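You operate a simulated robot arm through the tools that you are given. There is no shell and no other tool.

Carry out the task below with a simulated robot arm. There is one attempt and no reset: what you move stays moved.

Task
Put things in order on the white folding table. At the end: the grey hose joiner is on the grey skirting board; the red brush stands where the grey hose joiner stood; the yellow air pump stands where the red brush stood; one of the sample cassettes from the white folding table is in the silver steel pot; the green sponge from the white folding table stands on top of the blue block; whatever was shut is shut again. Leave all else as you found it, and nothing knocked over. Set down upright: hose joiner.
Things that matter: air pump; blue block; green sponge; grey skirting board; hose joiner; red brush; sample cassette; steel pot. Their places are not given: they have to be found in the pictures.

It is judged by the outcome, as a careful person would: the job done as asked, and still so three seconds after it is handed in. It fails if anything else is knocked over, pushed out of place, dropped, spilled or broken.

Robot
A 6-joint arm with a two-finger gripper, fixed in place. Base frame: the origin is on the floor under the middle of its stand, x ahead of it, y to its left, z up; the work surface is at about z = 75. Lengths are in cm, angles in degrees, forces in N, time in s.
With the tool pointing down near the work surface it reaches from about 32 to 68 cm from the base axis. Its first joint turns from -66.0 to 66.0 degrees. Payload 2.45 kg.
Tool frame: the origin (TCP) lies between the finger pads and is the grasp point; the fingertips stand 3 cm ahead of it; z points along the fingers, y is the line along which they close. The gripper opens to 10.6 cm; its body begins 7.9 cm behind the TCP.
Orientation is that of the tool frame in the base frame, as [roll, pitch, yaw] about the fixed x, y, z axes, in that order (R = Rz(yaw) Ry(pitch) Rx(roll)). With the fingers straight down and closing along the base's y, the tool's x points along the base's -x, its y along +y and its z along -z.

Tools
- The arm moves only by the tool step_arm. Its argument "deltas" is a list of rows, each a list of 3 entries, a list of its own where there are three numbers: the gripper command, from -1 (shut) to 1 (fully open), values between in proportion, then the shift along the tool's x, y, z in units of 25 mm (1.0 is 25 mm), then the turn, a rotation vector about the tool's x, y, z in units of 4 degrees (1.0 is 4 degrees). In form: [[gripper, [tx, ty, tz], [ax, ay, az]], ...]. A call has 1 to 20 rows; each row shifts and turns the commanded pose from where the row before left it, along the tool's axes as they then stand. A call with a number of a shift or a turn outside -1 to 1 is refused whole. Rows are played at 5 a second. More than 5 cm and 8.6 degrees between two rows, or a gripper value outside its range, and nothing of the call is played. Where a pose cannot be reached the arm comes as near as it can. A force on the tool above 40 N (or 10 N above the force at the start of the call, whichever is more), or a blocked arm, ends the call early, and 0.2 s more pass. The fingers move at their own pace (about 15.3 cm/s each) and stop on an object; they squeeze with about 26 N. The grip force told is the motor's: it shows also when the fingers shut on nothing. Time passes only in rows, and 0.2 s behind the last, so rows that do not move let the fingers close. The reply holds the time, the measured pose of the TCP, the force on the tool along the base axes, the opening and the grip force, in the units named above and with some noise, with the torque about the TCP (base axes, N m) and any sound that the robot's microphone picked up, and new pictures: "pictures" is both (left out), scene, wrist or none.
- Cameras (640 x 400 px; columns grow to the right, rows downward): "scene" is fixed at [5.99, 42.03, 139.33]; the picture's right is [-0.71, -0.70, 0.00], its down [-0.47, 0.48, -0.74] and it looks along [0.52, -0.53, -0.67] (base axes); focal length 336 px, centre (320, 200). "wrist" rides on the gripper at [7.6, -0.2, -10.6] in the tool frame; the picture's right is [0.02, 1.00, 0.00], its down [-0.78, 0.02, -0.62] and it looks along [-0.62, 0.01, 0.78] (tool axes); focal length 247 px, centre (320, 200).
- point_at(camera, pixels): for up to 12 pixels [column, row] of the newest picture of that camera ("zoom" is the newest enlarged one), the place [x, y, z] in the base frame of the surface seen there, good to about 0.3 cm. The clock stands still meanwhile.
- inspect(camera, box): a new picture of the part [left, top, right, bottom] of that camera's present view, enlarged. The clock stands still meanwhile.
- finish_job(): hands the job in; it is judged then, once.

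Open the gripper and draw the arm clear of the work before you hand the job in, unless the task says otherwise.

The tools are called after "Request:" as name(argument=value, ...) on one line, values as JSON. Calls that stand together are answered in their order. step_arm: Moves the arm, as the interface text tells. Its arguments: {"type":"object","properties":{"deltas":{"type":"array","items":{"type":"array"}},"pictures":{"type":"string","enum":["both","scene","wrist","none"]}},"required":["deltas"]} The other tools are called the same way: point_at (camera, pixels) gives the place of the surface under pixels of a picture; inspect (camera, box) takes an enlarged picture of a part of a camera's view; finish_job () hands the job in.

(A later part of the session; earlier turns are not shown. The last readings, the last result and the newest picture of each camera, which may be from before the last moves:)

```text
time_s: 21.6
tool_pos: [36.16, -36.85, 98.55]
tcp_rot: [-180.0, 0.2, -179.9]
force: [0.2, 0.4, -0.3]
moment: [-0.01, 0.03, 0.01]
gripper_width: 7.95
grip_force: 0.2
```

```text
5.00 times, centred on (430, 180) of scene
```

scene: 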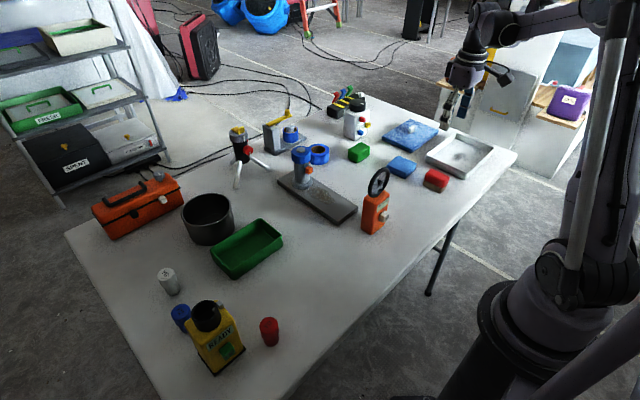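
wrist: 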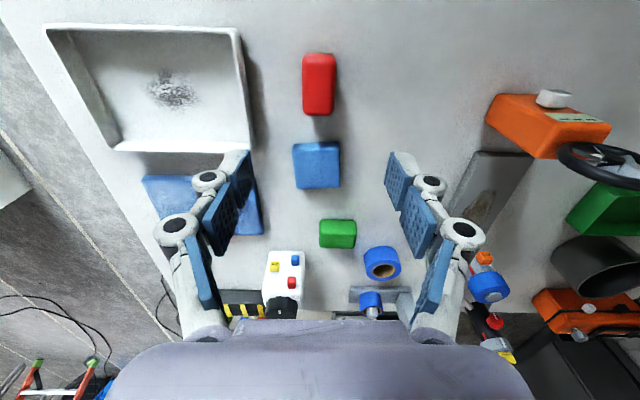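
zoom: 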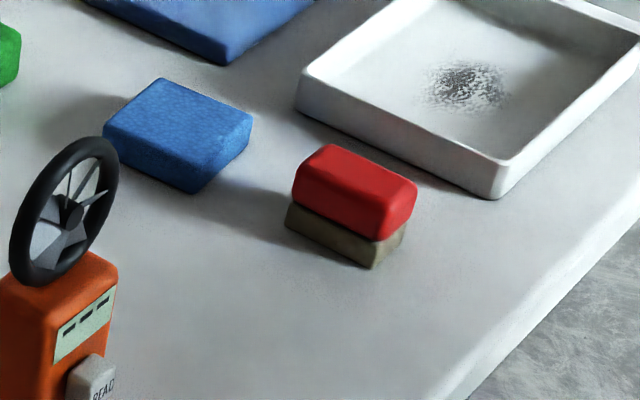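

Brush: centre ≈(35.9,-37.0), 6 cm along x, 3.7 cm along y, top z≈79.7, axis-aligned. Descending to TCP z≈79.2 with the same opening.

Request:
step_arm(deltas=[[0.5, [0.1, -0.06, 0.8], [0, 0, 0]], [0.5, [0, 0, 1], [0, 0, 0]], [0.5, [0, 0, 1], [0, 0, 0]], [0.5, [0, 0, 1], [0, 0, 0]], [0.5, [0, 0, 1], [0, 0, 0]], [0.5, [0, 0, 1], [0, 0, 0]], [0.5, [0, 0, 1], [0, 0, 0]], [0.5, [0, 0, 0.5], [0, 0, 0]], [0.5, [0, 0, 0.4], [0, 0, 0]], [0.5, [0, 0, 0], [0, 0, 0]]])

```text
time_s: 23.8
tool_pos: [35.78, -36.96, 79.06]
tcp_rot: [179.8, 0.1, -180.0]
force: [-0.3, 0.2, -0.5]
moment: [0.0, 0.05, 0.0]
gripper_width: 7.97
grip_force: 0.1
```

scene: 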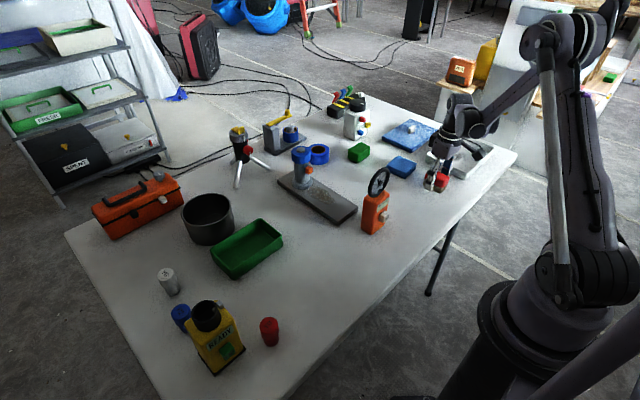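
wrist: 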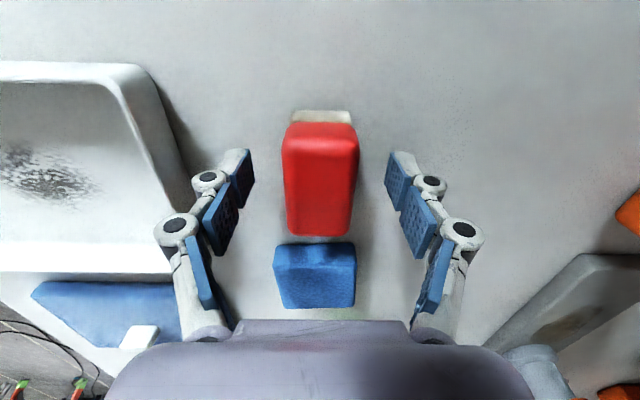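

Brush is centred between the pads. Closing.

Request:
step_arm(deltas=[[-1, [0, 0, 0], [0, 0, 0]], [-1, [0, 0, 0], [0, 0, 0]], [-1, [0, 0, 0], [0, 0, 0]], [-1, [0, 0, 0], [0, 0, 0]]], pictures="wrist")

```text
time_s: 24.8
tool_pos: [35.79, -36.98, 79.17]
tcp_rot: [179.8, 0.1, 180.0]
force: [-0.3, -0.8, 2.3]
moment: [-0.02, 0.01, 0.0]
gripper_width: 3.64
grip_force: 26.3
```

wrist: 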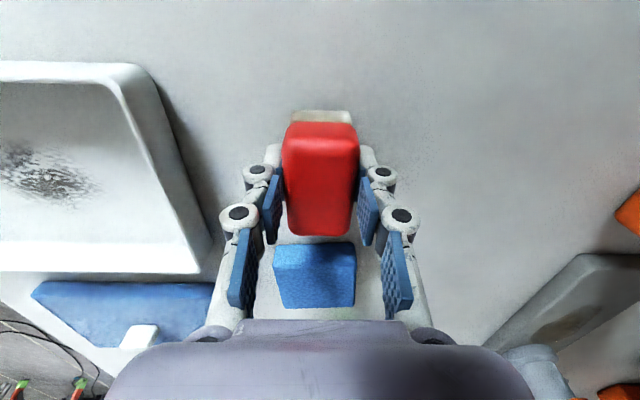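

Gripped at 3.64 cm. Lifting 5 cm and carrying to the joiner's old spot (38.9,-25.1).

Request:
step_arm(deltas=[[-1, [0, 0, -0.5], [0, 0, 0]], [-1, [0, 0, -0.75], [0, 0, 0]], [-1, [0, 0, -0.75], [0, 0, 0]], [-1, [-0.248, 0.95, 0], [0, 0, 0]], [-1, [-0.248, 0.95, 0], [0, 0, 0]], [-1, [-0.248, 0.95, 0], [0, 0, 0]], [-1, [-0.248, 0.95, 0], [0, 0, 0]], [-1, [-0.248, 0.95, 0], [0, 0, 0]], [-1, [0, 0, 0], [0, 0, 0]]])

```text
time_s: 26.8
tool_pos: [39.15, -25.23, 84.03]
tcp_rot: [179.9, 0.1, -179.9]
force: [-0.1, -0.3, 0.2]
moment: [-0.01, 0.02, 0.0]
gripper_width: 3.67
grip_force: 26.3
```

scene: 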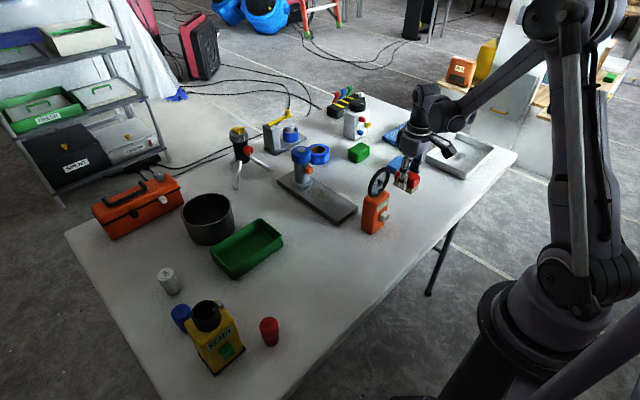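
wrist: 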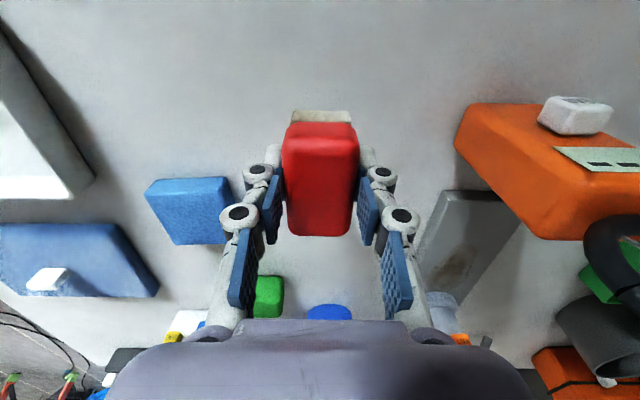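

Brush is over the old joiner spot. Lowering 4.7 cm, then in 1 mm steps.

Request:
step_arm(deltas=[[-1, [0, 0, 0.75], [0, 0, 0]], [-1, [0, 0, 0.75], [0, 0, 0]], [-1, [0, 0, 0.35], [0, 0, 0]], [-1, [0, 0, 0.06], [0, 0, 0]], [-1, [0, 0, 0], [0, 0, 0]]], pictures="none")

Request:
step_arm(deltas=[[-1, [0, 0, 0.04], [0, 0, 0]], [-1, [0, 0, 0], [0, 0, 0]]], pictures="none")

```text
time_s: 28.0
tool_pos: [38.92, -25.23, 79.44]
tcp_rot: [180.0, 0.1, -179.9]
force: [-0.9, 0.2, -0.3]
moment: [-0.01, -0.01, 0.0]
gripper_width: 3.65
grip_force: 26.1
```

```text
time_s: 28.6
tool_pos: [38.92, -25.15, 79.22]
tcp_rot: [179.9, 0.1, -179.9]
force: [0.6, -0.1, -1.1]
moment: [0.04, 0.04, 0.02]
gripper_width: 3.62
grip_force: 26.3
```

No contact yet; two more 1 mm steps.

Request:
step_arm(deltas=[[-1, [0, 0, 0.04], [0, 0, 0]], [-1, [0, 0, 0], [0, 0, 0]]], pictures="none")

Request:
step_arm(deltas=[[-1, [0, 0, 0.04], [0, 0, 0]], [-1, [0, 0, 0], [0, 0, 0]]], pictures="both")

```text
time_s: 29.2
tool_pos: [39.02, -25.06, 79.17]
tcp_rot: [179.9, 0.1, 179.9]
force: [-0.3, 0.1, -0.6]
moment: [0.02, 0.0, -0.03]
gripper_width: 3.64
grip_force: 25.6
```

```text
time_s: 29.8
tool_pos: [38.93, -25.09, 79.0]
tcp_rot: [179.9, 0.2, 180.0]
force: [1.2, 0.3, 15.6]
moment: [-0.05, 0.02, 0.0]
gripper_width: 3.66
grip_force: 26.3
```

scene: 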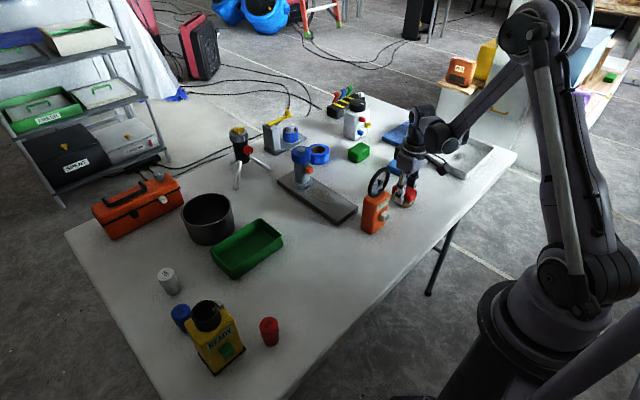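
wrist: 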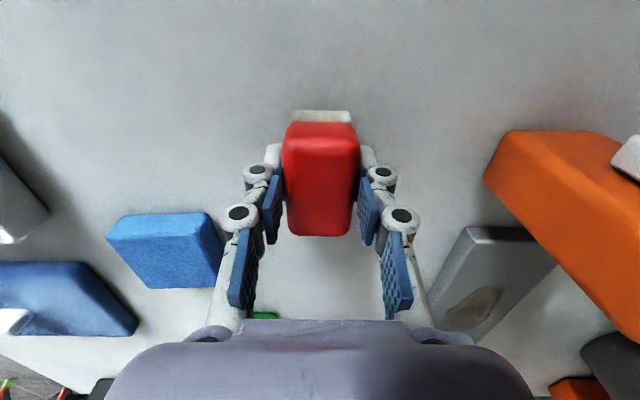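

Contact (15.6 N). Releasing the brush and rising.

Request:
step_arm(deltas=[[-0.3, [0, 0, -0.03], [0, 0, 0]], [0.0, [0, 0, 0], [0, 0, 0]], [0.3, [0, 0, 0], [0, 0, 0]], [0.3, [0, 0, 0], [0, 0, 0]], [0.3, [0, 0, -0.5], [0, 0, 0]], [0.3, [0, 0, -1], [0, 0, 0]], [0.3, [0, 0, -1], [0, 0, 0]], [0.3, [0, 0, -1], [0, 0, 0]], [0.3, [0, 0, -1], [0, 0, 0]], [0.3, [0, 0, -1], [0, 0, 0]], [0.3, [0, 0, -1], [0, 0, 0]], [0.3, [0, 0, -1], [0, 0, 0]], [0.3, [0, 0, -1], [0, 0, 0]], [0.3, [0, 0, -1], [0, 0, 0]], [0.3, [0, 0, 0], [0, 0, 0]]])

```text
time_s: 33.0
tool_pos: [39.03, -25.19, 102.91]
tcp_rot: [179.9, 0.1, 180.0]
force: [0.1, -0.4, -0.3]
moment: [-0.02, 0.01, 0.02]
gripper_width: 6.87
grip_force: 0.0
```

scene: 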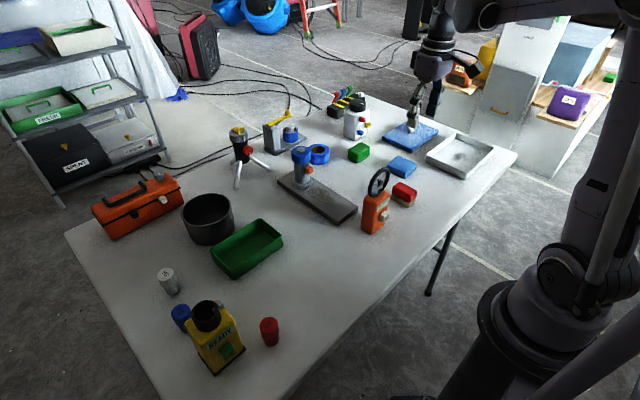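
wrist: 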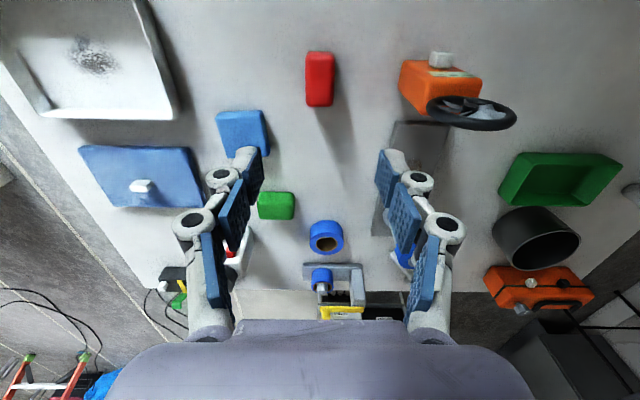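

Brush stands at the joiner's old place. Next the green sponge at scene (359,152); I measure it, the nearby white device and the slab for clearance.

Request:
point_at(camera="scene", pixels=[[359, 150], [350, 149], [369, 150], [359, 144], [353, 160], [368, 157], [351, 135], [352, 118], [366, 124], [362, 135], [385, 140], [411, 127]])

Request:
inspect(camera="scene", box=[330, 90, 450, 210])

Request:
point_at(camera="wrist", pixels=[[259, 193], [292, 193], [293, 217], [260, 217], [276, 204], [276, 215], [319, 80], [306, 55], [333, 55], [333, 105], [307, 106], [240, 130]])

```text
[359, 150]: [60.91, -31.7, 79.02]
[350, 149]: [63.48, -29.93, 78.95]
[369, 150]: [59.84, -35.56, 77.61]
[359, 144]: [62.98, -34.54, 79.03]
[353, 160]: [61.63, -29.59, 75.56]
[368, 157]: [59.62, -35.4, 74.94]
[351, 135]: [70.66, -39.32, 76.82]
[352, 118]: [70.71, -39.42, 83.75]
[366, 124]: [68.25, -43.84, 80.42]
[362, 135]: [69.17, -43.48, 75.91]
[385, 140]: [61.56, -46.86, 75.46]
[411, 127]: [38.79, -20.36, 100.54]
```

```text
3.33 times, centred on (390, 150) of scene
```

zoom: 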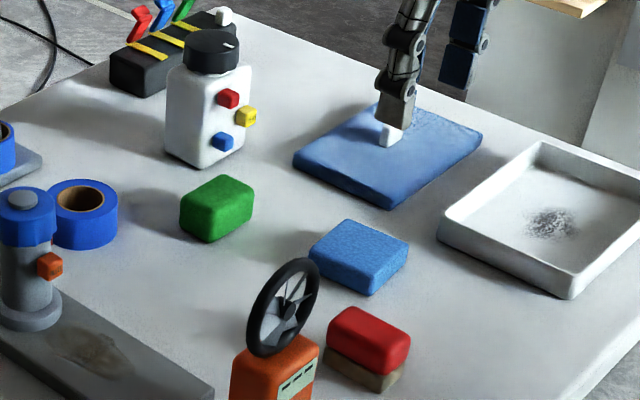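

```text
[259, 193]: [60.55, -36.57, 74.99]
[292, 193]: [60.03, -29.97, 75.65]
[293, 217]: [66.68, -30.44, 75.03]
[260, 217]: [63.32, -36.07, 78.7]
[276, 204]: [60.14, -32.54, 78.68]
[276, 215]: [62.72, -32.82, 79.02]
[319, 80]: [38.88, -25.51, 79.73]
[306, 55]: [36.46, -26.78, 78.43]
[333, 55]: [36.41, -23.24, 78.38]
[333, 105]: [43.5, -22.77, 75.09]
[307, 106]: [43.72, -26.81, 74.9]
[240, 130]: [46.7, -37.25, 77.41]
```

Sponge: centre ≈(61.7,-32.9), 3.9×6.4 cm, top z 79; radius ≈70 cm, so I'll tilt the fingers 10° outward. Moving above it first, then tilting.

Request:
step_arm(deltas=[[0.6, [-0.896, -0.308, 0.196], [0, 0, 0]], [0.6, [-0.896, -0.308, 0.196], [0, 0, 0]], [0.6, [-0.896, -0.308, 0.196], [0, 0, 0]], [0.6, [-0.896, -0.308, 0.196], [0, 0, 0]], [0.6, [-0.896, -0.308, 0.196], [0, 0, 0]], [0.6, [-0.896, -0.308, 0.196], [0, 0, 0]], [0.6, [-0.896, -0.308, 0.196], [0, 0, 0]], [0.6, [-0.896, -0.308, 0.196], [0, 0, 0]], [0.6, [-0.896, -0.308, 0.196], [0, 0, 0]], [0.6, [-0.896, -0.308, 0.196], [0, 0, 0]], [0.6, [0, 0, 0], [0, -1, 0]], [0.6, [0, 0, 0], [0, -1, 0]], [0.6, [0, 0, 0], [0, -0.5, 0]], [0.6, [0, 0, 0], [0, 0, 0]]])

```text
time_s: 36.0
tool_pos: [59.48, -31.84, 97.35]
tcp_rot: [179.9, 10.1, -180.0]
force: [0.5, -0.1, 0.7]
moment: [-0.02, 0.03, 0.01]
gripper_width: 8.48
grip_force: 0.1
out of reach, approached as far as the arm can: row 10
```

scene: 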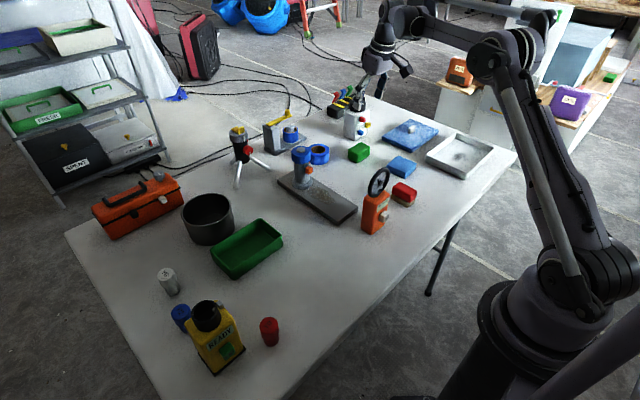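
wrist: 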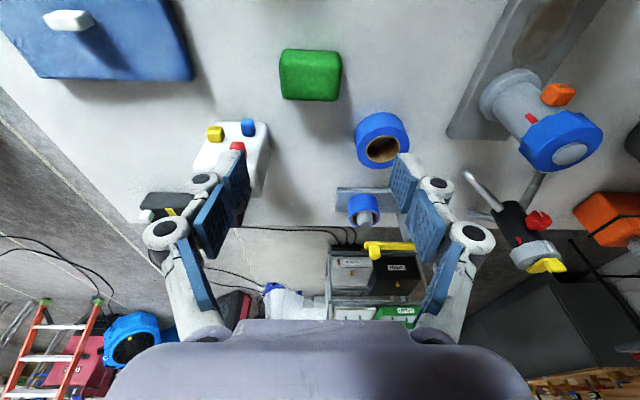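

At the reach limit (59.5,-31.8) before tilting; now tilted 10°, I shift to (61.4,-32.9) and check the reach.

Request:
step_arm(deltas=[[0.6, [-0.298, -0.212, 0.52], [0, 0, 0]], [0.6, [-0.298, -0.212, 0.52], [0, 0, 0]], [0.6, [0, 0, 0], [0, 0, 0]]])

Request:
point_at(camera="wrist", pixels=[[320, 75], [320, 60], [290, 50], [340, 50], [345, 95], [290, 95]])

```text
time_s: 36.8
tool_pos: [61.53, -32.95, 95.12]
tcp_rot: [179.9, 10.2, 179.9]
force: [0.6, 0.2, 0.4]
moment: [-0.01, 0.01, -0.01]
gripper_width: 8.46
grip_force: 0.1
```

scene: 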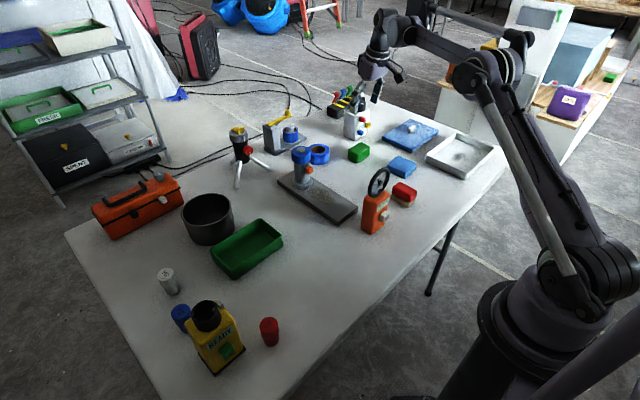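
wrist: 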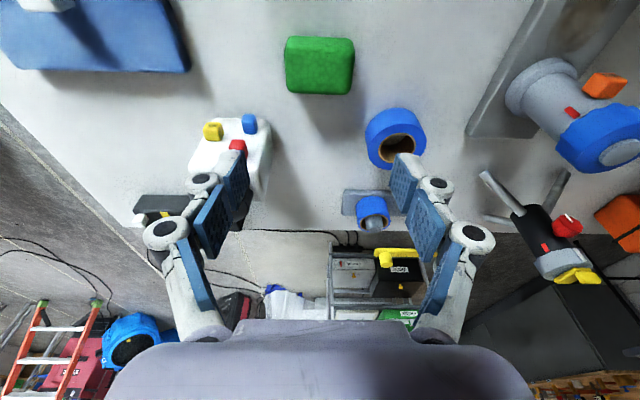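

```text
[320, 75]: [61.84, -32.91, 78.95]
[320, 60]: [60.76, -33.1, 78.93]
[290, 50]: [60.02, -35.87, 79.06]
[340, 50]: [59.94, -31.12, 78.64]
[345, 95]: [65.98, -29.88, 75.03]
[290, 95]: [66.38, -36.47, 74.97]
```

Reached (61.5,-32.95) with 10° tilt, sponge centred beneath. Descending vertically in two stages.

Request:
step_arm(deltas=[[0.6, [0.1435, 0, 0.8125], [0, 0, 0]], [0.6, [0.1435, 0, 0.8125], [0, 0, 0]], [0.6, [0.1435, 0, 0.8125], [0, 0, 0]], [0.6, [0.1435, 0, 0.8125], [0, 0, 0]], [0.6, [0, 0, 0], [0, 0, 0]]])

```text
time_s: 38.0
tool_pos: [61.49, -32.97, 86.85]
tcp_rot: [179.9, 10.0, 180.0]
force: [0.0, -0.4, 0.0]
moment: [-0.01, 0.03, 0.01]
gripper_width: 8.49
grip_force: 0.1
```

scene: 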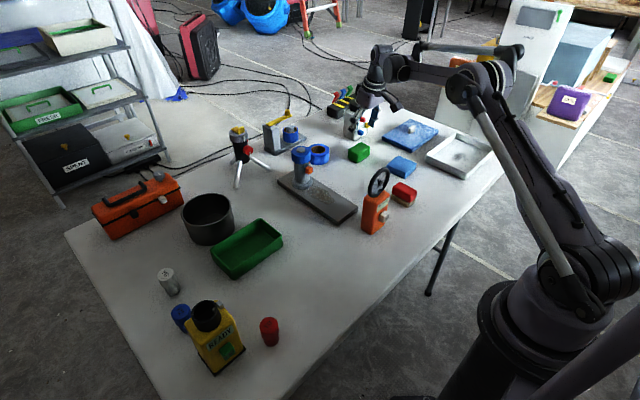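
wrist: 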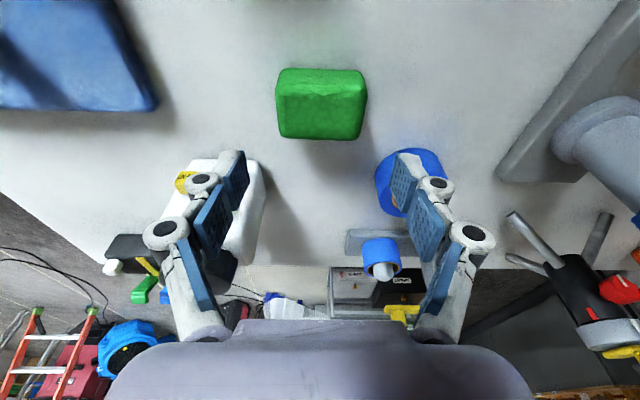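

Aligned; white bottle and tape roll are further out in x (≥66). Descending the remaining ~8.2 cm.

Request:
step_arm(deltas=[[0.6, [0.1435, 0, 0.8125], [0, 0, 0]], [0.6, [0.1435, 0, 0.8125], [0, 0, 0]], [0.6, [0.1435, 0, 0.8125], [0, 0, 0]], [0.6, [0.0717, 0, 0.406], [0, 0, 0]], [0.6, [0.0617, 0, 0.35], [0, 0, 0]], [0.6, [0, 0, 0], [0, 0, 0]]])

```text
time_s: 39.4
tool_pos: [61.53, -32.93, 78.78]
tcp_rot: [179.9, 10.2, -180.0]
force: [0.6, -1.0, -0.1]
moment: [-0.01, -0.02, -0.01]
gripper_width: 8.49
grip_force: 0.1
```

scene: 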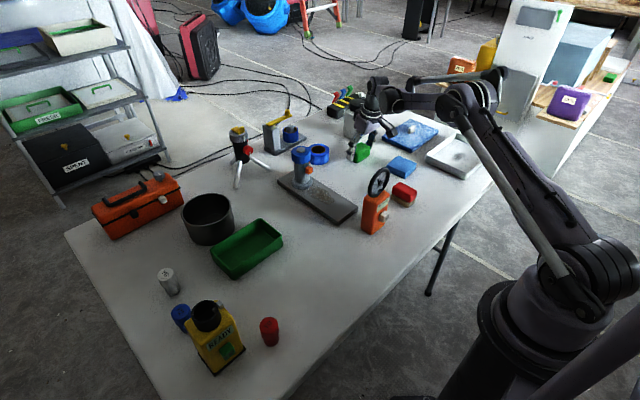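
wrist: 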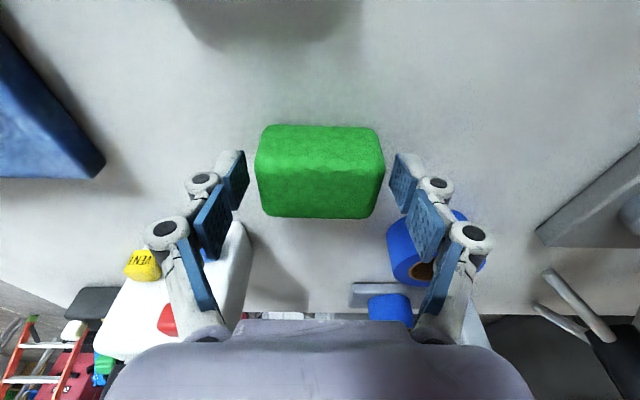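

The sponge sits between the pads at (320,170). Closing.

Request:
step_arm(deltas=[[-1, [0, 0, 0], [0, 0, 0]], [-1, [0, 0, 0], [0, 0, 0]], [-1, [0, 0, 0], [0, 0, 0]], [-1, [0, 0, 0], [0, 0, 0]]], pictures="wrist")

```text
time_s: 40.4
tool_pos: [61.46, -32.94, 78.73]
tcp_rot: [179.9, 10.1, -180.0]
force: [-0.2, -1.0, 7.5]
moment: [-0.31, -0.01, -0.05]
gripper_width: 6.7
grip_force: 26.3
```

wrist: 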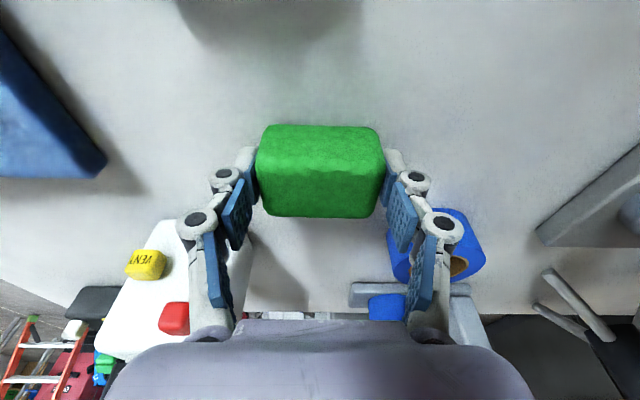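

Gripped (6.7 cm, 26 N). Lifting vertically about 8 cm.

Request:
step_arm(deltas=[[-1, [-0.07, 0, -0.394], [0, 0, 0]], [-1, [-0.139, 0, -0.788], [0, 0, 0]], [-1, [-0.139, 0, -0.788], [0, 0, 0]], [-1, [-0.139, 0, -0.788], [0, 0, 0]], [-1, [-0.07, 0, -0.394], [0, 0, 0]], [-1, [0, 0, 0], [0, 0, 0]]])

```text
time_s: 41.8
tool_pos: [61.46, -33.03, 86.79]
tcp_rot: [179.9, 10.1, -180.0]
force: [0.5, 0.0, 0.1]
moment: [0.02, -0.02, 0.03]
gripper_width: 6.66
grip_force: 26.9
```

scene: 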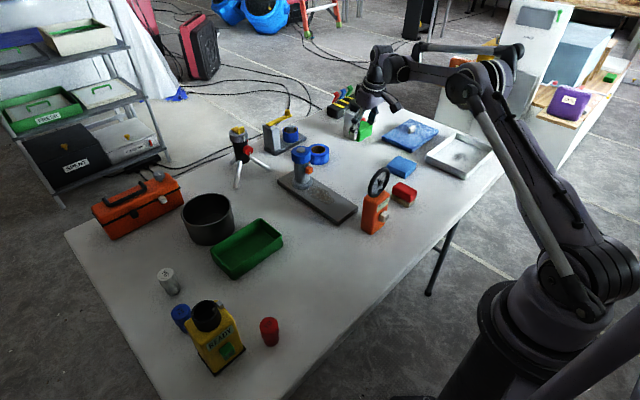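
wrist: 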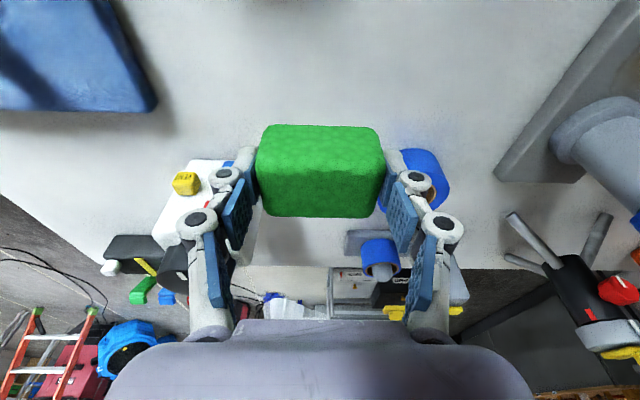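

Sponge is held. Carrying it level to above the blue block (TCP target x 47.4, y -37.0).

Request:
step_arm(deltas=[[-1, [0.926, -0.27, -0.1635], [0, 0, 0]], [-1, [0.926, -0.27, -0.1635], [0, 0, 0]], [-1, [0.926, -0.27, -0.1635], [0, 0, 0]], [-1, [0.926, -0.27, -0.1635], [0, 0, 0]], [-1, [0.926, -0.27, -0.1635], [0, 0, 0]], [-1, [0.926, -0.27, -0.1635], [0, 0, 0]], [-1, [0, 0, 0], [0, 0, 0]]])

Request:
inspect(camera="scene", box=[350, 110, 470, 220])

```text
time_s: 43.4
tool_pos: [47.17, -36.92, 86.6]
tcp_rot: [179.9, 10.1, -180.0]
force: [0.6, -0.3, -0.6]
moment: [0.01, 0.0, 0.04]
gripper_width: 6.69
grip_force: 26.0
```

scene: 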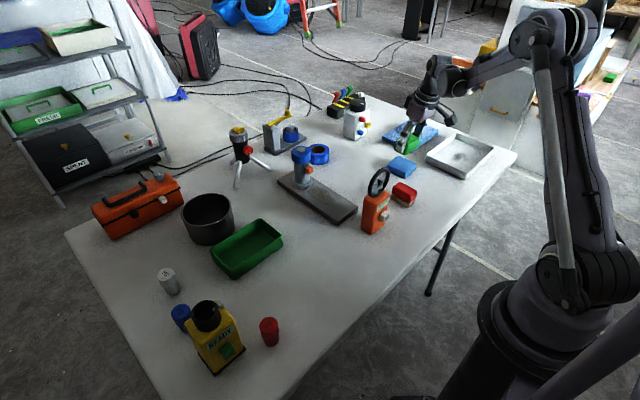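
wrist: 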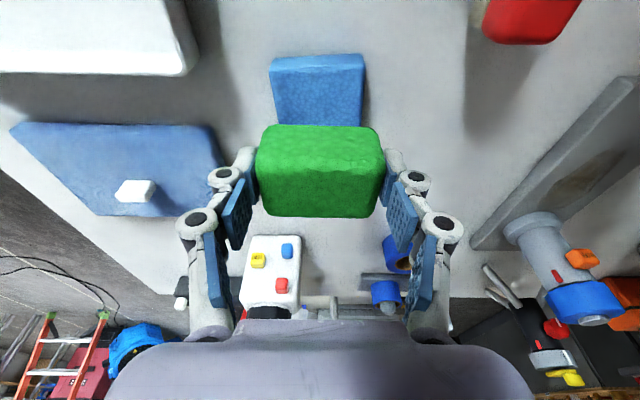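

```text
3.64 times, centred on (410, 165) of scene
```

zoom: 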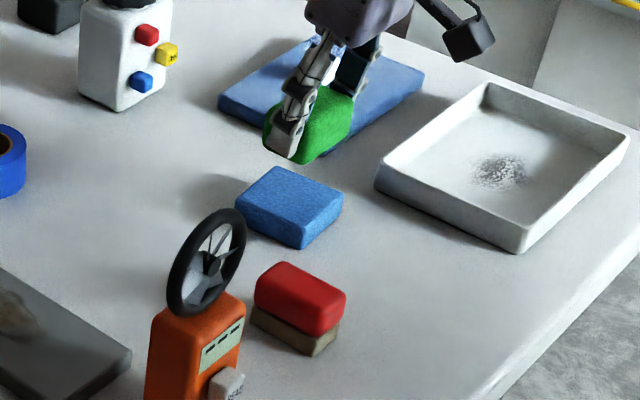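

Above the block with sponge centred (block visible behind at (318,90)). Descending to ~0.8 cm above contact.

Request:
step_arm(deltas=[[-1, [0.08, -0.01, 0.609], [0, 0, 0]], [-1, [0.08, -0.01, 0.609], [0, 0, 0]], [-1, [0.08, -0.01, 0.609], [0, 0, 0]], [-1, [0, 0, 0], [0, 0, 0]]])

Request:
inspect(camera="scene", box=[350, 110, 470, 220])

Request:
inspect(camera="wrist", box=[200, 20, 440, 240])

```text
time_s: 44.4
tool_pos: [47.46, -37.04, 82.23]
tcp_rot: [179.9, 10.1, 179.9]
force: [-0.2, -0.9, -0.1]
moment: [0.05, 0.01, 0.0]
gripper_width: 6.69
grip_force: 25.8
```

scene: 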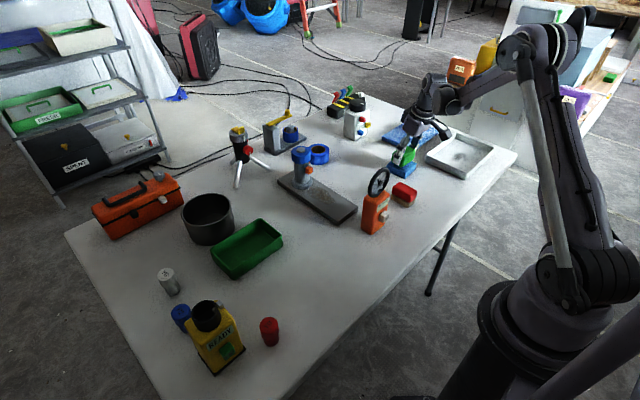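
wrist: 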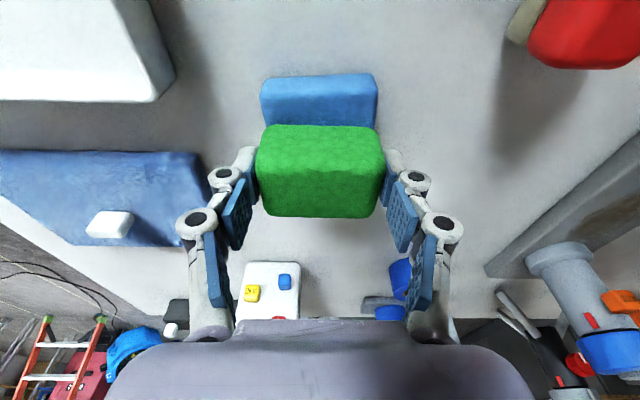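

```text
3.64 times, centred on (410, 165) of scene
```

zoom: 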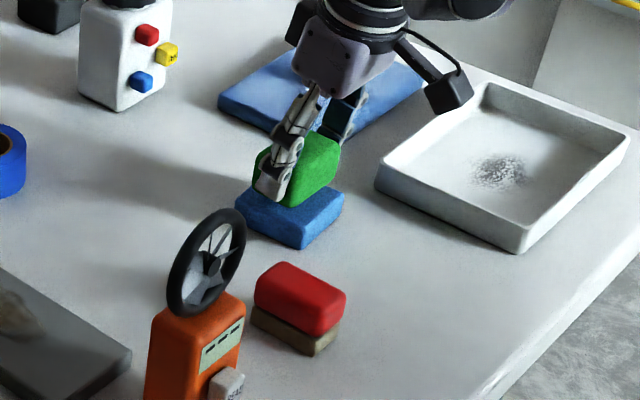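

```text
1.82 times, centred on (320, 130) of wrist
```

zoom: 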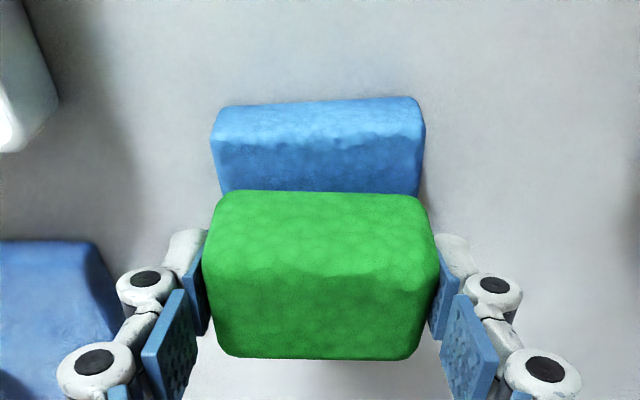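

Sponge hovers squarely above the block. Lowering by 0.6 cm, then 1 mm steps.

Request:
step_arm(deltas=[[-1, [0.021, 0, 0.118], [0, 0, 0]], [-1, [0.021, 0, 0.118], [0, 0, 0]], [-1, [0, 0, 0], [0, 0, 0]]], pictures="none")

Request:
step_arm(deltas=[[-1, [0.007, 0, 0.04], [0, 0, 0]], [-1, [0, 0, 0], [0, 0, 0]]], pictures="none")

Request:
step_arm(deltas=[[-1, [0.007, 0, 0.04], [0, 0, 0]], [-1, [0, 0, 0], [0, 0, 0]]], pictures="none")

```text
time_s: 45.2
tool_pos: [47.44, -37.03, 81.56]
tcp_rot: [180.0, 10.1, -180.0]
force: [0.5, -0.6, 0.0]
moment: [0.02, -0.01, 0.01]
gripper_width: 6.68
grip_force: 25.9
```

```text
time_s: 45.8
tool_pos: [47.51, -37.18, 81.45]
tcp_rot: [179.9, 10.1, -180.0]
force: [0.3, 0.2, -0.6]
moment: [0.0, -0.05, -0.02]
gripper_width: 6.69
grip_force: 26.2
```

```text
time_s: 46.4
tool_pos: [47.31, -37.13, 81.41]
tcp_rot: [179.9, 10.1, 179.9]
force: [0.1, 0.6, -0.7]
moment: [0.01, -0.02, -0.04]
gripper_width: 6.67
grip_force: 25.3
```

Still no contact at z≈81.4; continuing.

Request:
step_arm(deltas=[[-1, [0.007, 0, 0.04], [0, 0, 0]], [-1, [0, 0, 0], [0, 0, 0]]], pictures="none")

Request:
step_arm(deltas=[[-1, [0.007, 0, 0.04], [0, 0, 0]], [-1, [0, 0, 0], [0, 0, 0]]], pictures="none")

Request:
inspect(camera="scene", box=[370, 120, 450, 200])

```text
time_s: 47.0
tool_pos: [47.53, -37.1, 81.32]
tcp_rot: [179.8, 10.0, 179.9]
force: [-0.2, 0.0, 7.7]
moment: [-0.05, -0.05, 0.01]
gripper_width: 6.66
grip_force: 25.8
```

```text
time_s: 47.6
tool_pos: [47.41, -37.1, 81.13]
tcp_rot: [-180.0, 10.2, 180.0]
force: [-2.0, 1.4, 29.6]
moment: [0.0, -0.05, 0.02]
gripper_width: 6.68
grip_force: 25.8
```

```text
5.00 times, centred on (410, 160) of scene
```

zoom: 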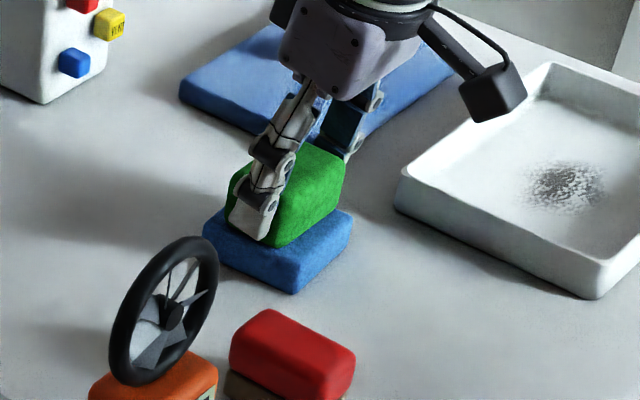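

Contact (30 N after the last step). Easing up 1 mm, opening, then rising vertically.

Request:
step_arm(deltas=[[-1, [-0.007, 0, -0.04], [0, 0, 0]], [0.3, [0, 0, 0], [0, 0, 0]], [0.5, [0, 0, 0], [0, 0, 0]], [0.6, [0, 0, 0], [0, 0, 0]], [0.6, [0, 0, 0], [0, 0, 0]]])

Request:
inspect(camera="scene", box=[370, 120, 450, 200])

```text
time_s: 48.8
tool_pos: [47.44, -37.25, 81.26]
tcp_rot: [180.0, 10.0, 180.0]
force: [-0.2, -0.7, 0.5]
moment: [-0.02, -0.01, -0.03]
gripper_width: 8.48
grip_force: 0.0
```

scene: 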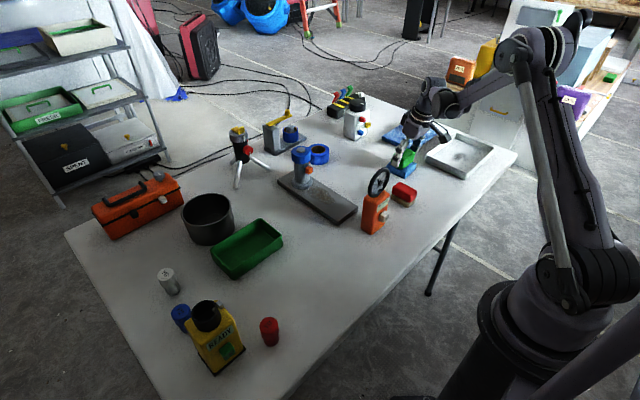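
wrist: 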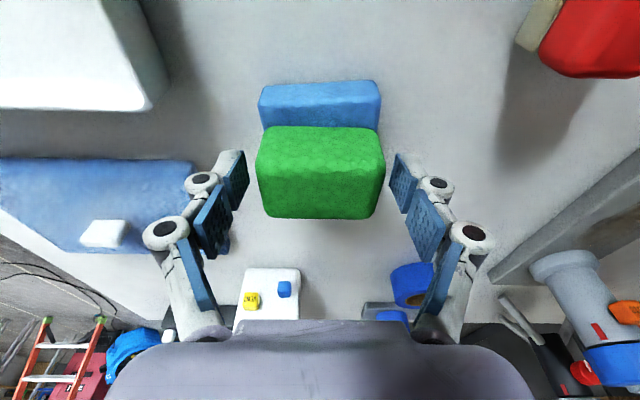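

```text
5.00 times, centred on (410, 160) of scene
```

zoom: 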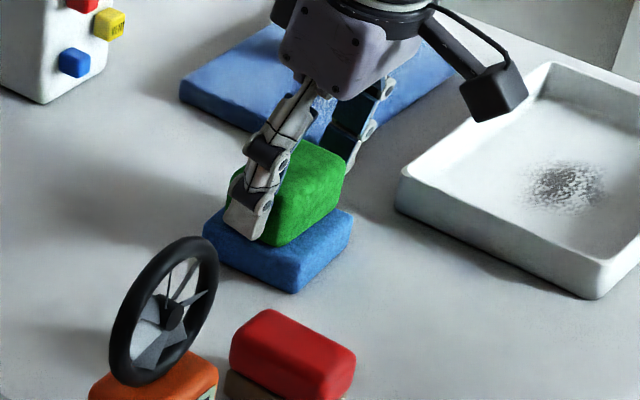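

Sponge rests on the block. Rising ~21 cm vertically and un-tilting.

Request:
step_arm(deltas=[[0.6, [-0.085, 0, -0.47], [0, 0, 0]], [0.6, [-0.167, 0, -0.945], [0, 0, 0]], [0.6, [-0.167, 0, -0.945], [0, 0, 0]], [0.6, [-0.167, 0, -0.945], [0, 0, 0]], [0.6, [-0.167, 0, -0.945], [0, 0, 0]], [0.6, [-0.167, 0, -0.945], [0, 0, 0]], [0.6, [-0.167, 0, -0.945], [0, 0, 0]], [0.6, [-0.167, 0, -0.945], [0, 0, 0]], [0.6, [-0.167, 0, -0.945], [0, 0, 0]], [0.6, [-0.167, 0, -0.945], [0, 0, 0]], [0.6, [0, 0, 0], [0, 1, 0]], [0.6, [0, 0, 0], [0, 1, 0]], [0.6, [0, 0, 0], [0, 0.5, 0]], [0.6, [0, 0, 0], [0, 0, 0]]])

Request:
inspect(camera="scene", box=[350, 110, 470, 220])

```text
time_s: 51.8
tool_pos: [47.37, -37.11, 103.97]
tcp_rot: [179.9, 0.1, 180.0]
force: [-0.2, -0.7, 1.2]
moment: [-0.01, 0.0, -0.01]
gripper_width: 8.5
grip_force: 0.1
```

scene: 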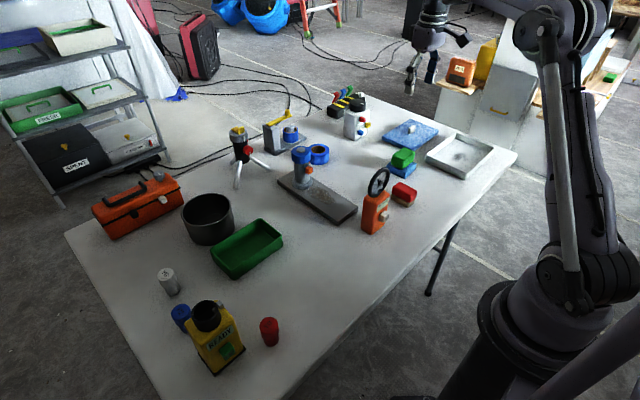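
wrist: 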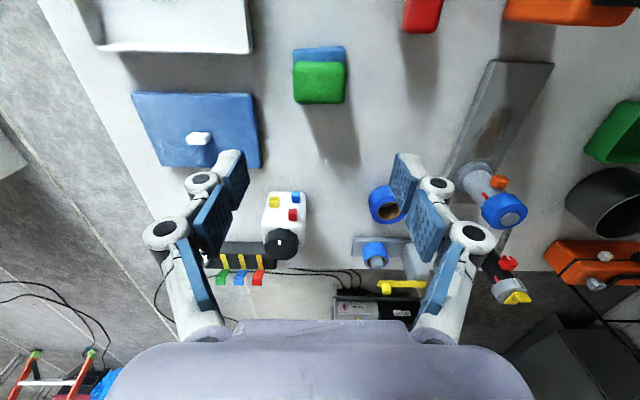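

```text
3.64 times, centred on (410, 165) of scene
```

zoom: 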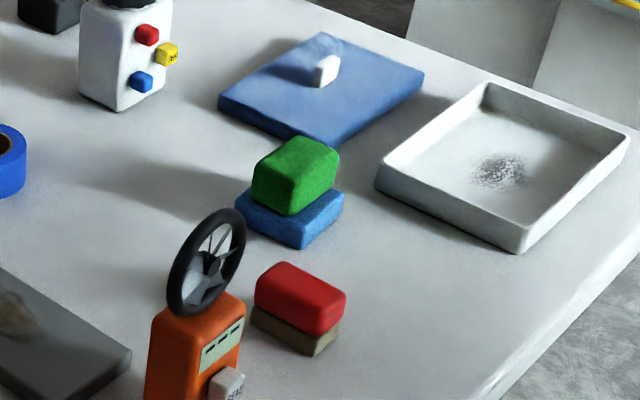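

Sponge sits on the block, upright and centred. Travelling at height to the pump side (target ≈(33,25,106)).

Request:
step_arm(deltas=[[0.9, [0.23, 0.99, -0.03], [0, 0, 0]], [0.9, [0.23, 0.99, -0.03], [0, 0, 0]], [0.9, [0.23, 0.99, -0.03], [0, 0, 0]], [0.9, [0.23, 0.99, -0.03], [0, 0, 0]], [0.9, [0.23, 0.99, -0.03], [0, 0, 0]], [0.9, [0.23, 0.99, -0.03], [0, 0, 0]], [0.9, [0.23, 0.99, -0.03], [0, 0, 0]], [0.9, [0.23, 0.99, -0.03], [0, 0, 0]], [0.9, [0.23, 0.99, -0.03], [0, 0, 0]], [0.9, [0.23, 0.99, -0.03], [0, 0, 0]], [0.9, [0.23, 0.99, -0.03], [0, 0, 0]], [0.9, [0.23, 0.99, -0.03], [0, 0, 0]], [0.9, [0.23, 0.99, -0.03], [0, 0, 0]], [0.9, [0.23, 0.99, -0.03], [0, 0, 0]], [0.9, [0.23, 0.99, -0.03], [0, 0, 0]], [0.9, [0.23, 0.99, -0.03], [0, 0, 0]], [0.9, [0.23, 0.99, -0.03], [0, 0, 0]], [0.9, [0.23, 0.99, -0.03], [0, 0, 0]], [0.9, [0.23, 0.99, -0.03], [0, 0, 0]], [0.9, [0.23, 0.99, -0.03], [0, 0, 0]]], pictures="none")

Request:
step_arm(deltas=[[0.9, [0.23, 0.99, 0], [0, 0, 0]], [0.9, [0.23, 0.99, 0], [0, 0, 0]], [0.9, [0.23, 0.99, 0], [0, 0, 0]], [0.9, [0.23, 0.99, 0], [0, 0, 0]], [0.9, [0.23, 0.99, 0], [0, 0, 0]], [0.9, [0, 0, 0], [0, 0, 0]]])

```text
time_s: 56.0
tool_pos: [35.83, 12.51, 105.6]
tcp_rot: [179.9, 0.1, 179.9]
force: [0.2, -1.0, -0.1]
moment: [0.01, -0.02, -0.01]
gripper_width: 10.08
grip_force: 0.0
```

```text
time_s: 57.4
tool_pos: [32.98, 25.0, 105.76]
tcp_rot: [-180.0, 0.1, -180.0]
force: [-0.5, 0.0, 0.6]
moment: [0.0, 0.02, -0.01]
gripper_width: 10.07
grip_force: 0.0
```

scene: 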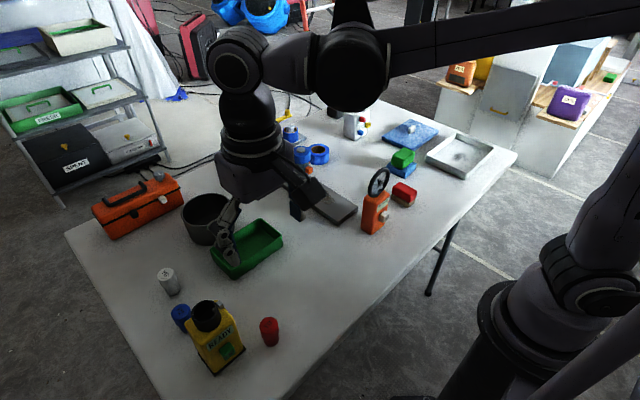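
wrist: 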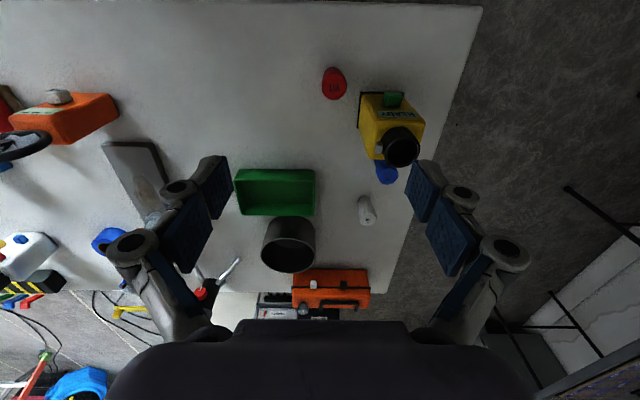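

The pump is at wrist (392,125) and scene (215,340). I zoom and measure it in detail.

Request:
inspect(camera="wrist", box=[310, 50, 450, 240])

Request:
inspect(camera="scene", box=[150, 280, 300, 400])

Request:
point_at(camera="scene", pixels=[[206, 303], [192, 310], [219, 316], [205, 330], [231, 315], [245, 349], [213, 374], [195, 345], [190, 330], [222, 300], [240, 340], [228, 350]])

Request:
point_at(camera="wrist", pixels=[[360, 94], [405, 93], [424, 122], [377, 125], [380, 155], [401, 147], [386, 140], [418, 140], [401, 130], [393, 98], [365, 120], [385, 172]])

```text
2.11 times, centred on (380, 145) of wrist
```

zoom: 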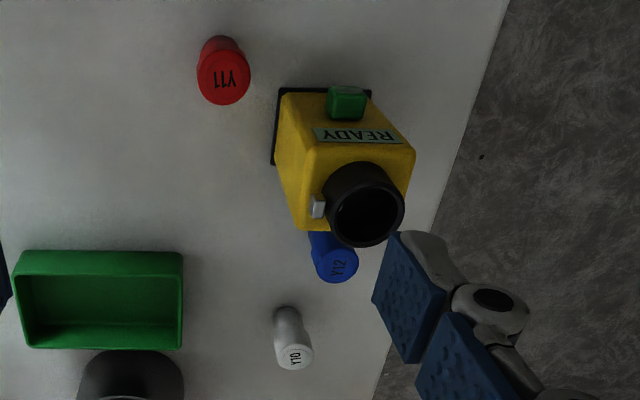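

```text
3.33 times, centred on (225, 340) of scene
```

zoom: 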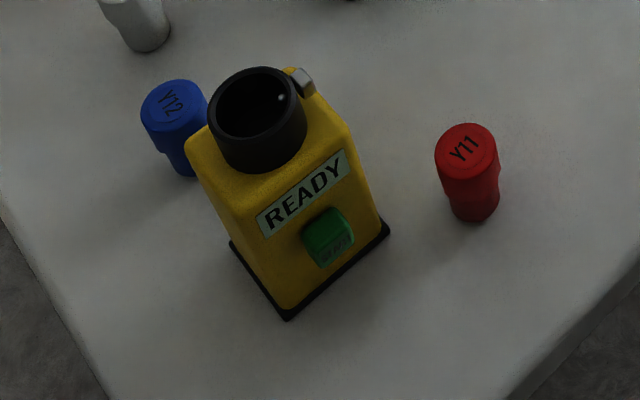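

```text
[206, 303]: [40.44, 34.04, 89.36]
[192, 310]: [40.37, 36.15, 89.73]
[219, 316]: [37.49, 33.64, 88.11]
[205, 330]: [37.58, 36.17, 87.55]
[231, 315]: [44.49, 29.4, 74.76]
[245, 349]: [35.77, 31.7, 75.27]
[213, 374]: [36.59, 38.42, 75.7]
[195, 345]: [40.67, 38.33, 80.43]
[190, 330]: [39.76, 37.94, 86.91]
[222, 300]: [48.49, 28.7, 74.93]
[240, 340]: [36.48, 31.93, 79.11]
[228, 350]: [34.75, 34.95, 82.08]
```

```text
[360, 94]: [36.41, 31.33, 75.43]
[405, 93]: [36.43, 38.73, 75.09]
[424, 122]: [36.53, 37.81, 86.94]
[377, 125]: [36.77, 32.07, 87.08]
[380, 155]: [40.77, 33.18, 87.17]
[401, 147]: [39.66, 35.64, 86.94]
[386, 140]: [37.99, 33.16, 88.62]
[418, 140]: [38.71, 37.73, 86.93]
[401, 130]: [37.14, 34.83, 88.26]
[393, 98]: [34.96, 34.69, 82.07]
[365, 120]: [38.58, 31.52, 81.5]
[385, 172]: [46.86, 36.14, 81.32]
```

Pump: body y≈31.8–38, top z≈87, nozzle top ≈89.7, green button on the face toward the base. A few more points for its depth and the cassettes.

Request:
point_at(camera="scene", pixels=[[198, 351], [199, 353], [212, 373], [240, 353], [219, 304], [215, 301], [200, 335], [230, 325], [236, 330], [207, 365], [189, 322], [203, 352]])

Request:
point_at(camera="wrist", pixels=[[379, 147], [372, 158], [376, 158], [362, 100], [363, 110], [366, 130], [334, 86], [334, 74], [386, 180], [367, 213], [360, 200], [362, 92]])

```text
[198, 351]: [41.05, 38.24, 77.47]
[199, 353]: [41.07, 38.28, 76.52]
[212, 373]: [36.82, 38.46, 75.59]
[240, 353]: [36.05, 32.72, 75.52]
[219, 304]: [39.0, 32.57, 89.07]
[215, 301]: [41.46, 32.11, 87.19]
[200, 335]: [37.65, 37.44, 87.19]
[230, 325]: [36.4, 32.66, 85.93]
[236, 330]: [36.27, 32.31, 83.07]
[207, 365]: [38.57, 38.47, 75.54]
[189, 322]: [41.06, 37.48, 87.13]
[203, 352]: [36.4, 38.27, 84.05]
```

```text
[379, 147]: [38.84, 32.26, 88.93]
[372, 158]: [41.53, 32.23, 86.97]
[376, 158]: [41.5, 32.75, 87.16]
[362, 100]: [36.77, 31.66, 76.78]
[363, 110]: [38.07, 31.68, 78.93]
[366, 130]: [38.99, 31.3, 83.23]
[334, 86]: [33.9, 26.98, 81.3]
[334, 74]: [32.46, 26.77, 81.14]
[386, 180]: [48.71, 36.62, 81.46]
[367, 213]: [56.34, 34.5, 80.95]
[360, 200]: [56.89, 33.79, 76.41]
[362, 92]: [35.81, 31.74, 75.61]
```

Pump centre ≈(39.0,35.0), body about 6.9 cm wide in y. Moving above it with the gripper fully open, still high.

Request:
step_arm(deltas=[[1, [-0.6, 1, 0], [0, 0, 0]], [1, [-0.6, 1, 0], [0, 0, 0]], [1, [-0.6, 1, 0], [0, 0, 0]], [1, [-0.6, 1, 0], [0, 0, 0]], [1, [0, 0, 0.8], [0, 0, 0]], [1, [0, 0, 0.8], [0, 0, 0]], [1, [0, 0, 0], [0, 0, 0]]])

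Request:
inspect(camera="wrist", box=[220, 20, 420, 220])

```text
time_s: 59.0
tool_pos: [39.03, 34.77, 101.73]
tcp_rot: [179.9, 0.1, -179.9]
force: [1.0, 0.9, -0.2]
moment: [0.02, 0.02, -0.03]
gripper_width: 10.59
grip_force: 0.1
```

scene: 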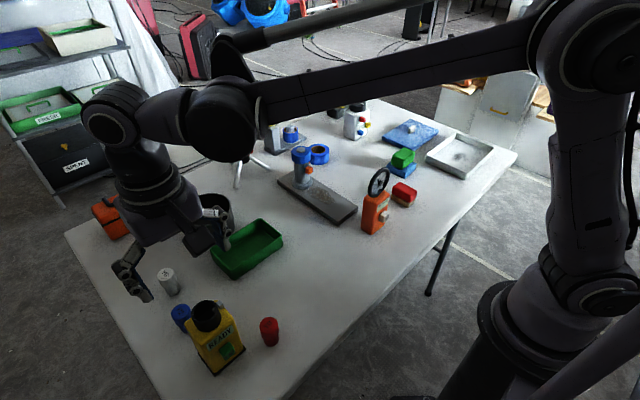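
wrist: 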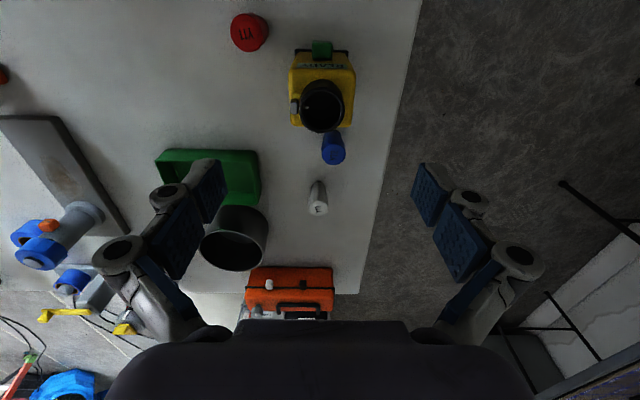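

```text
2.00 times, centred on (320, 120) of wrist
```

zoom: 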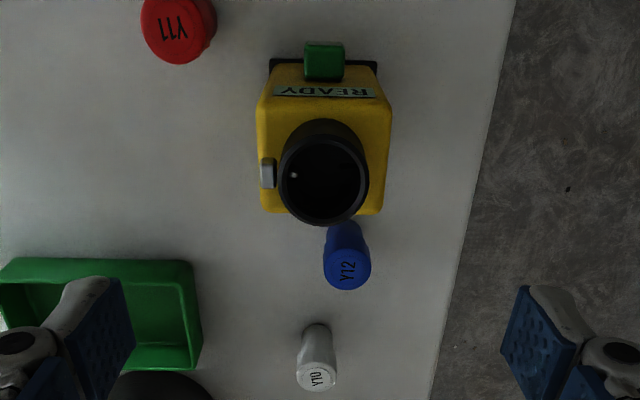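

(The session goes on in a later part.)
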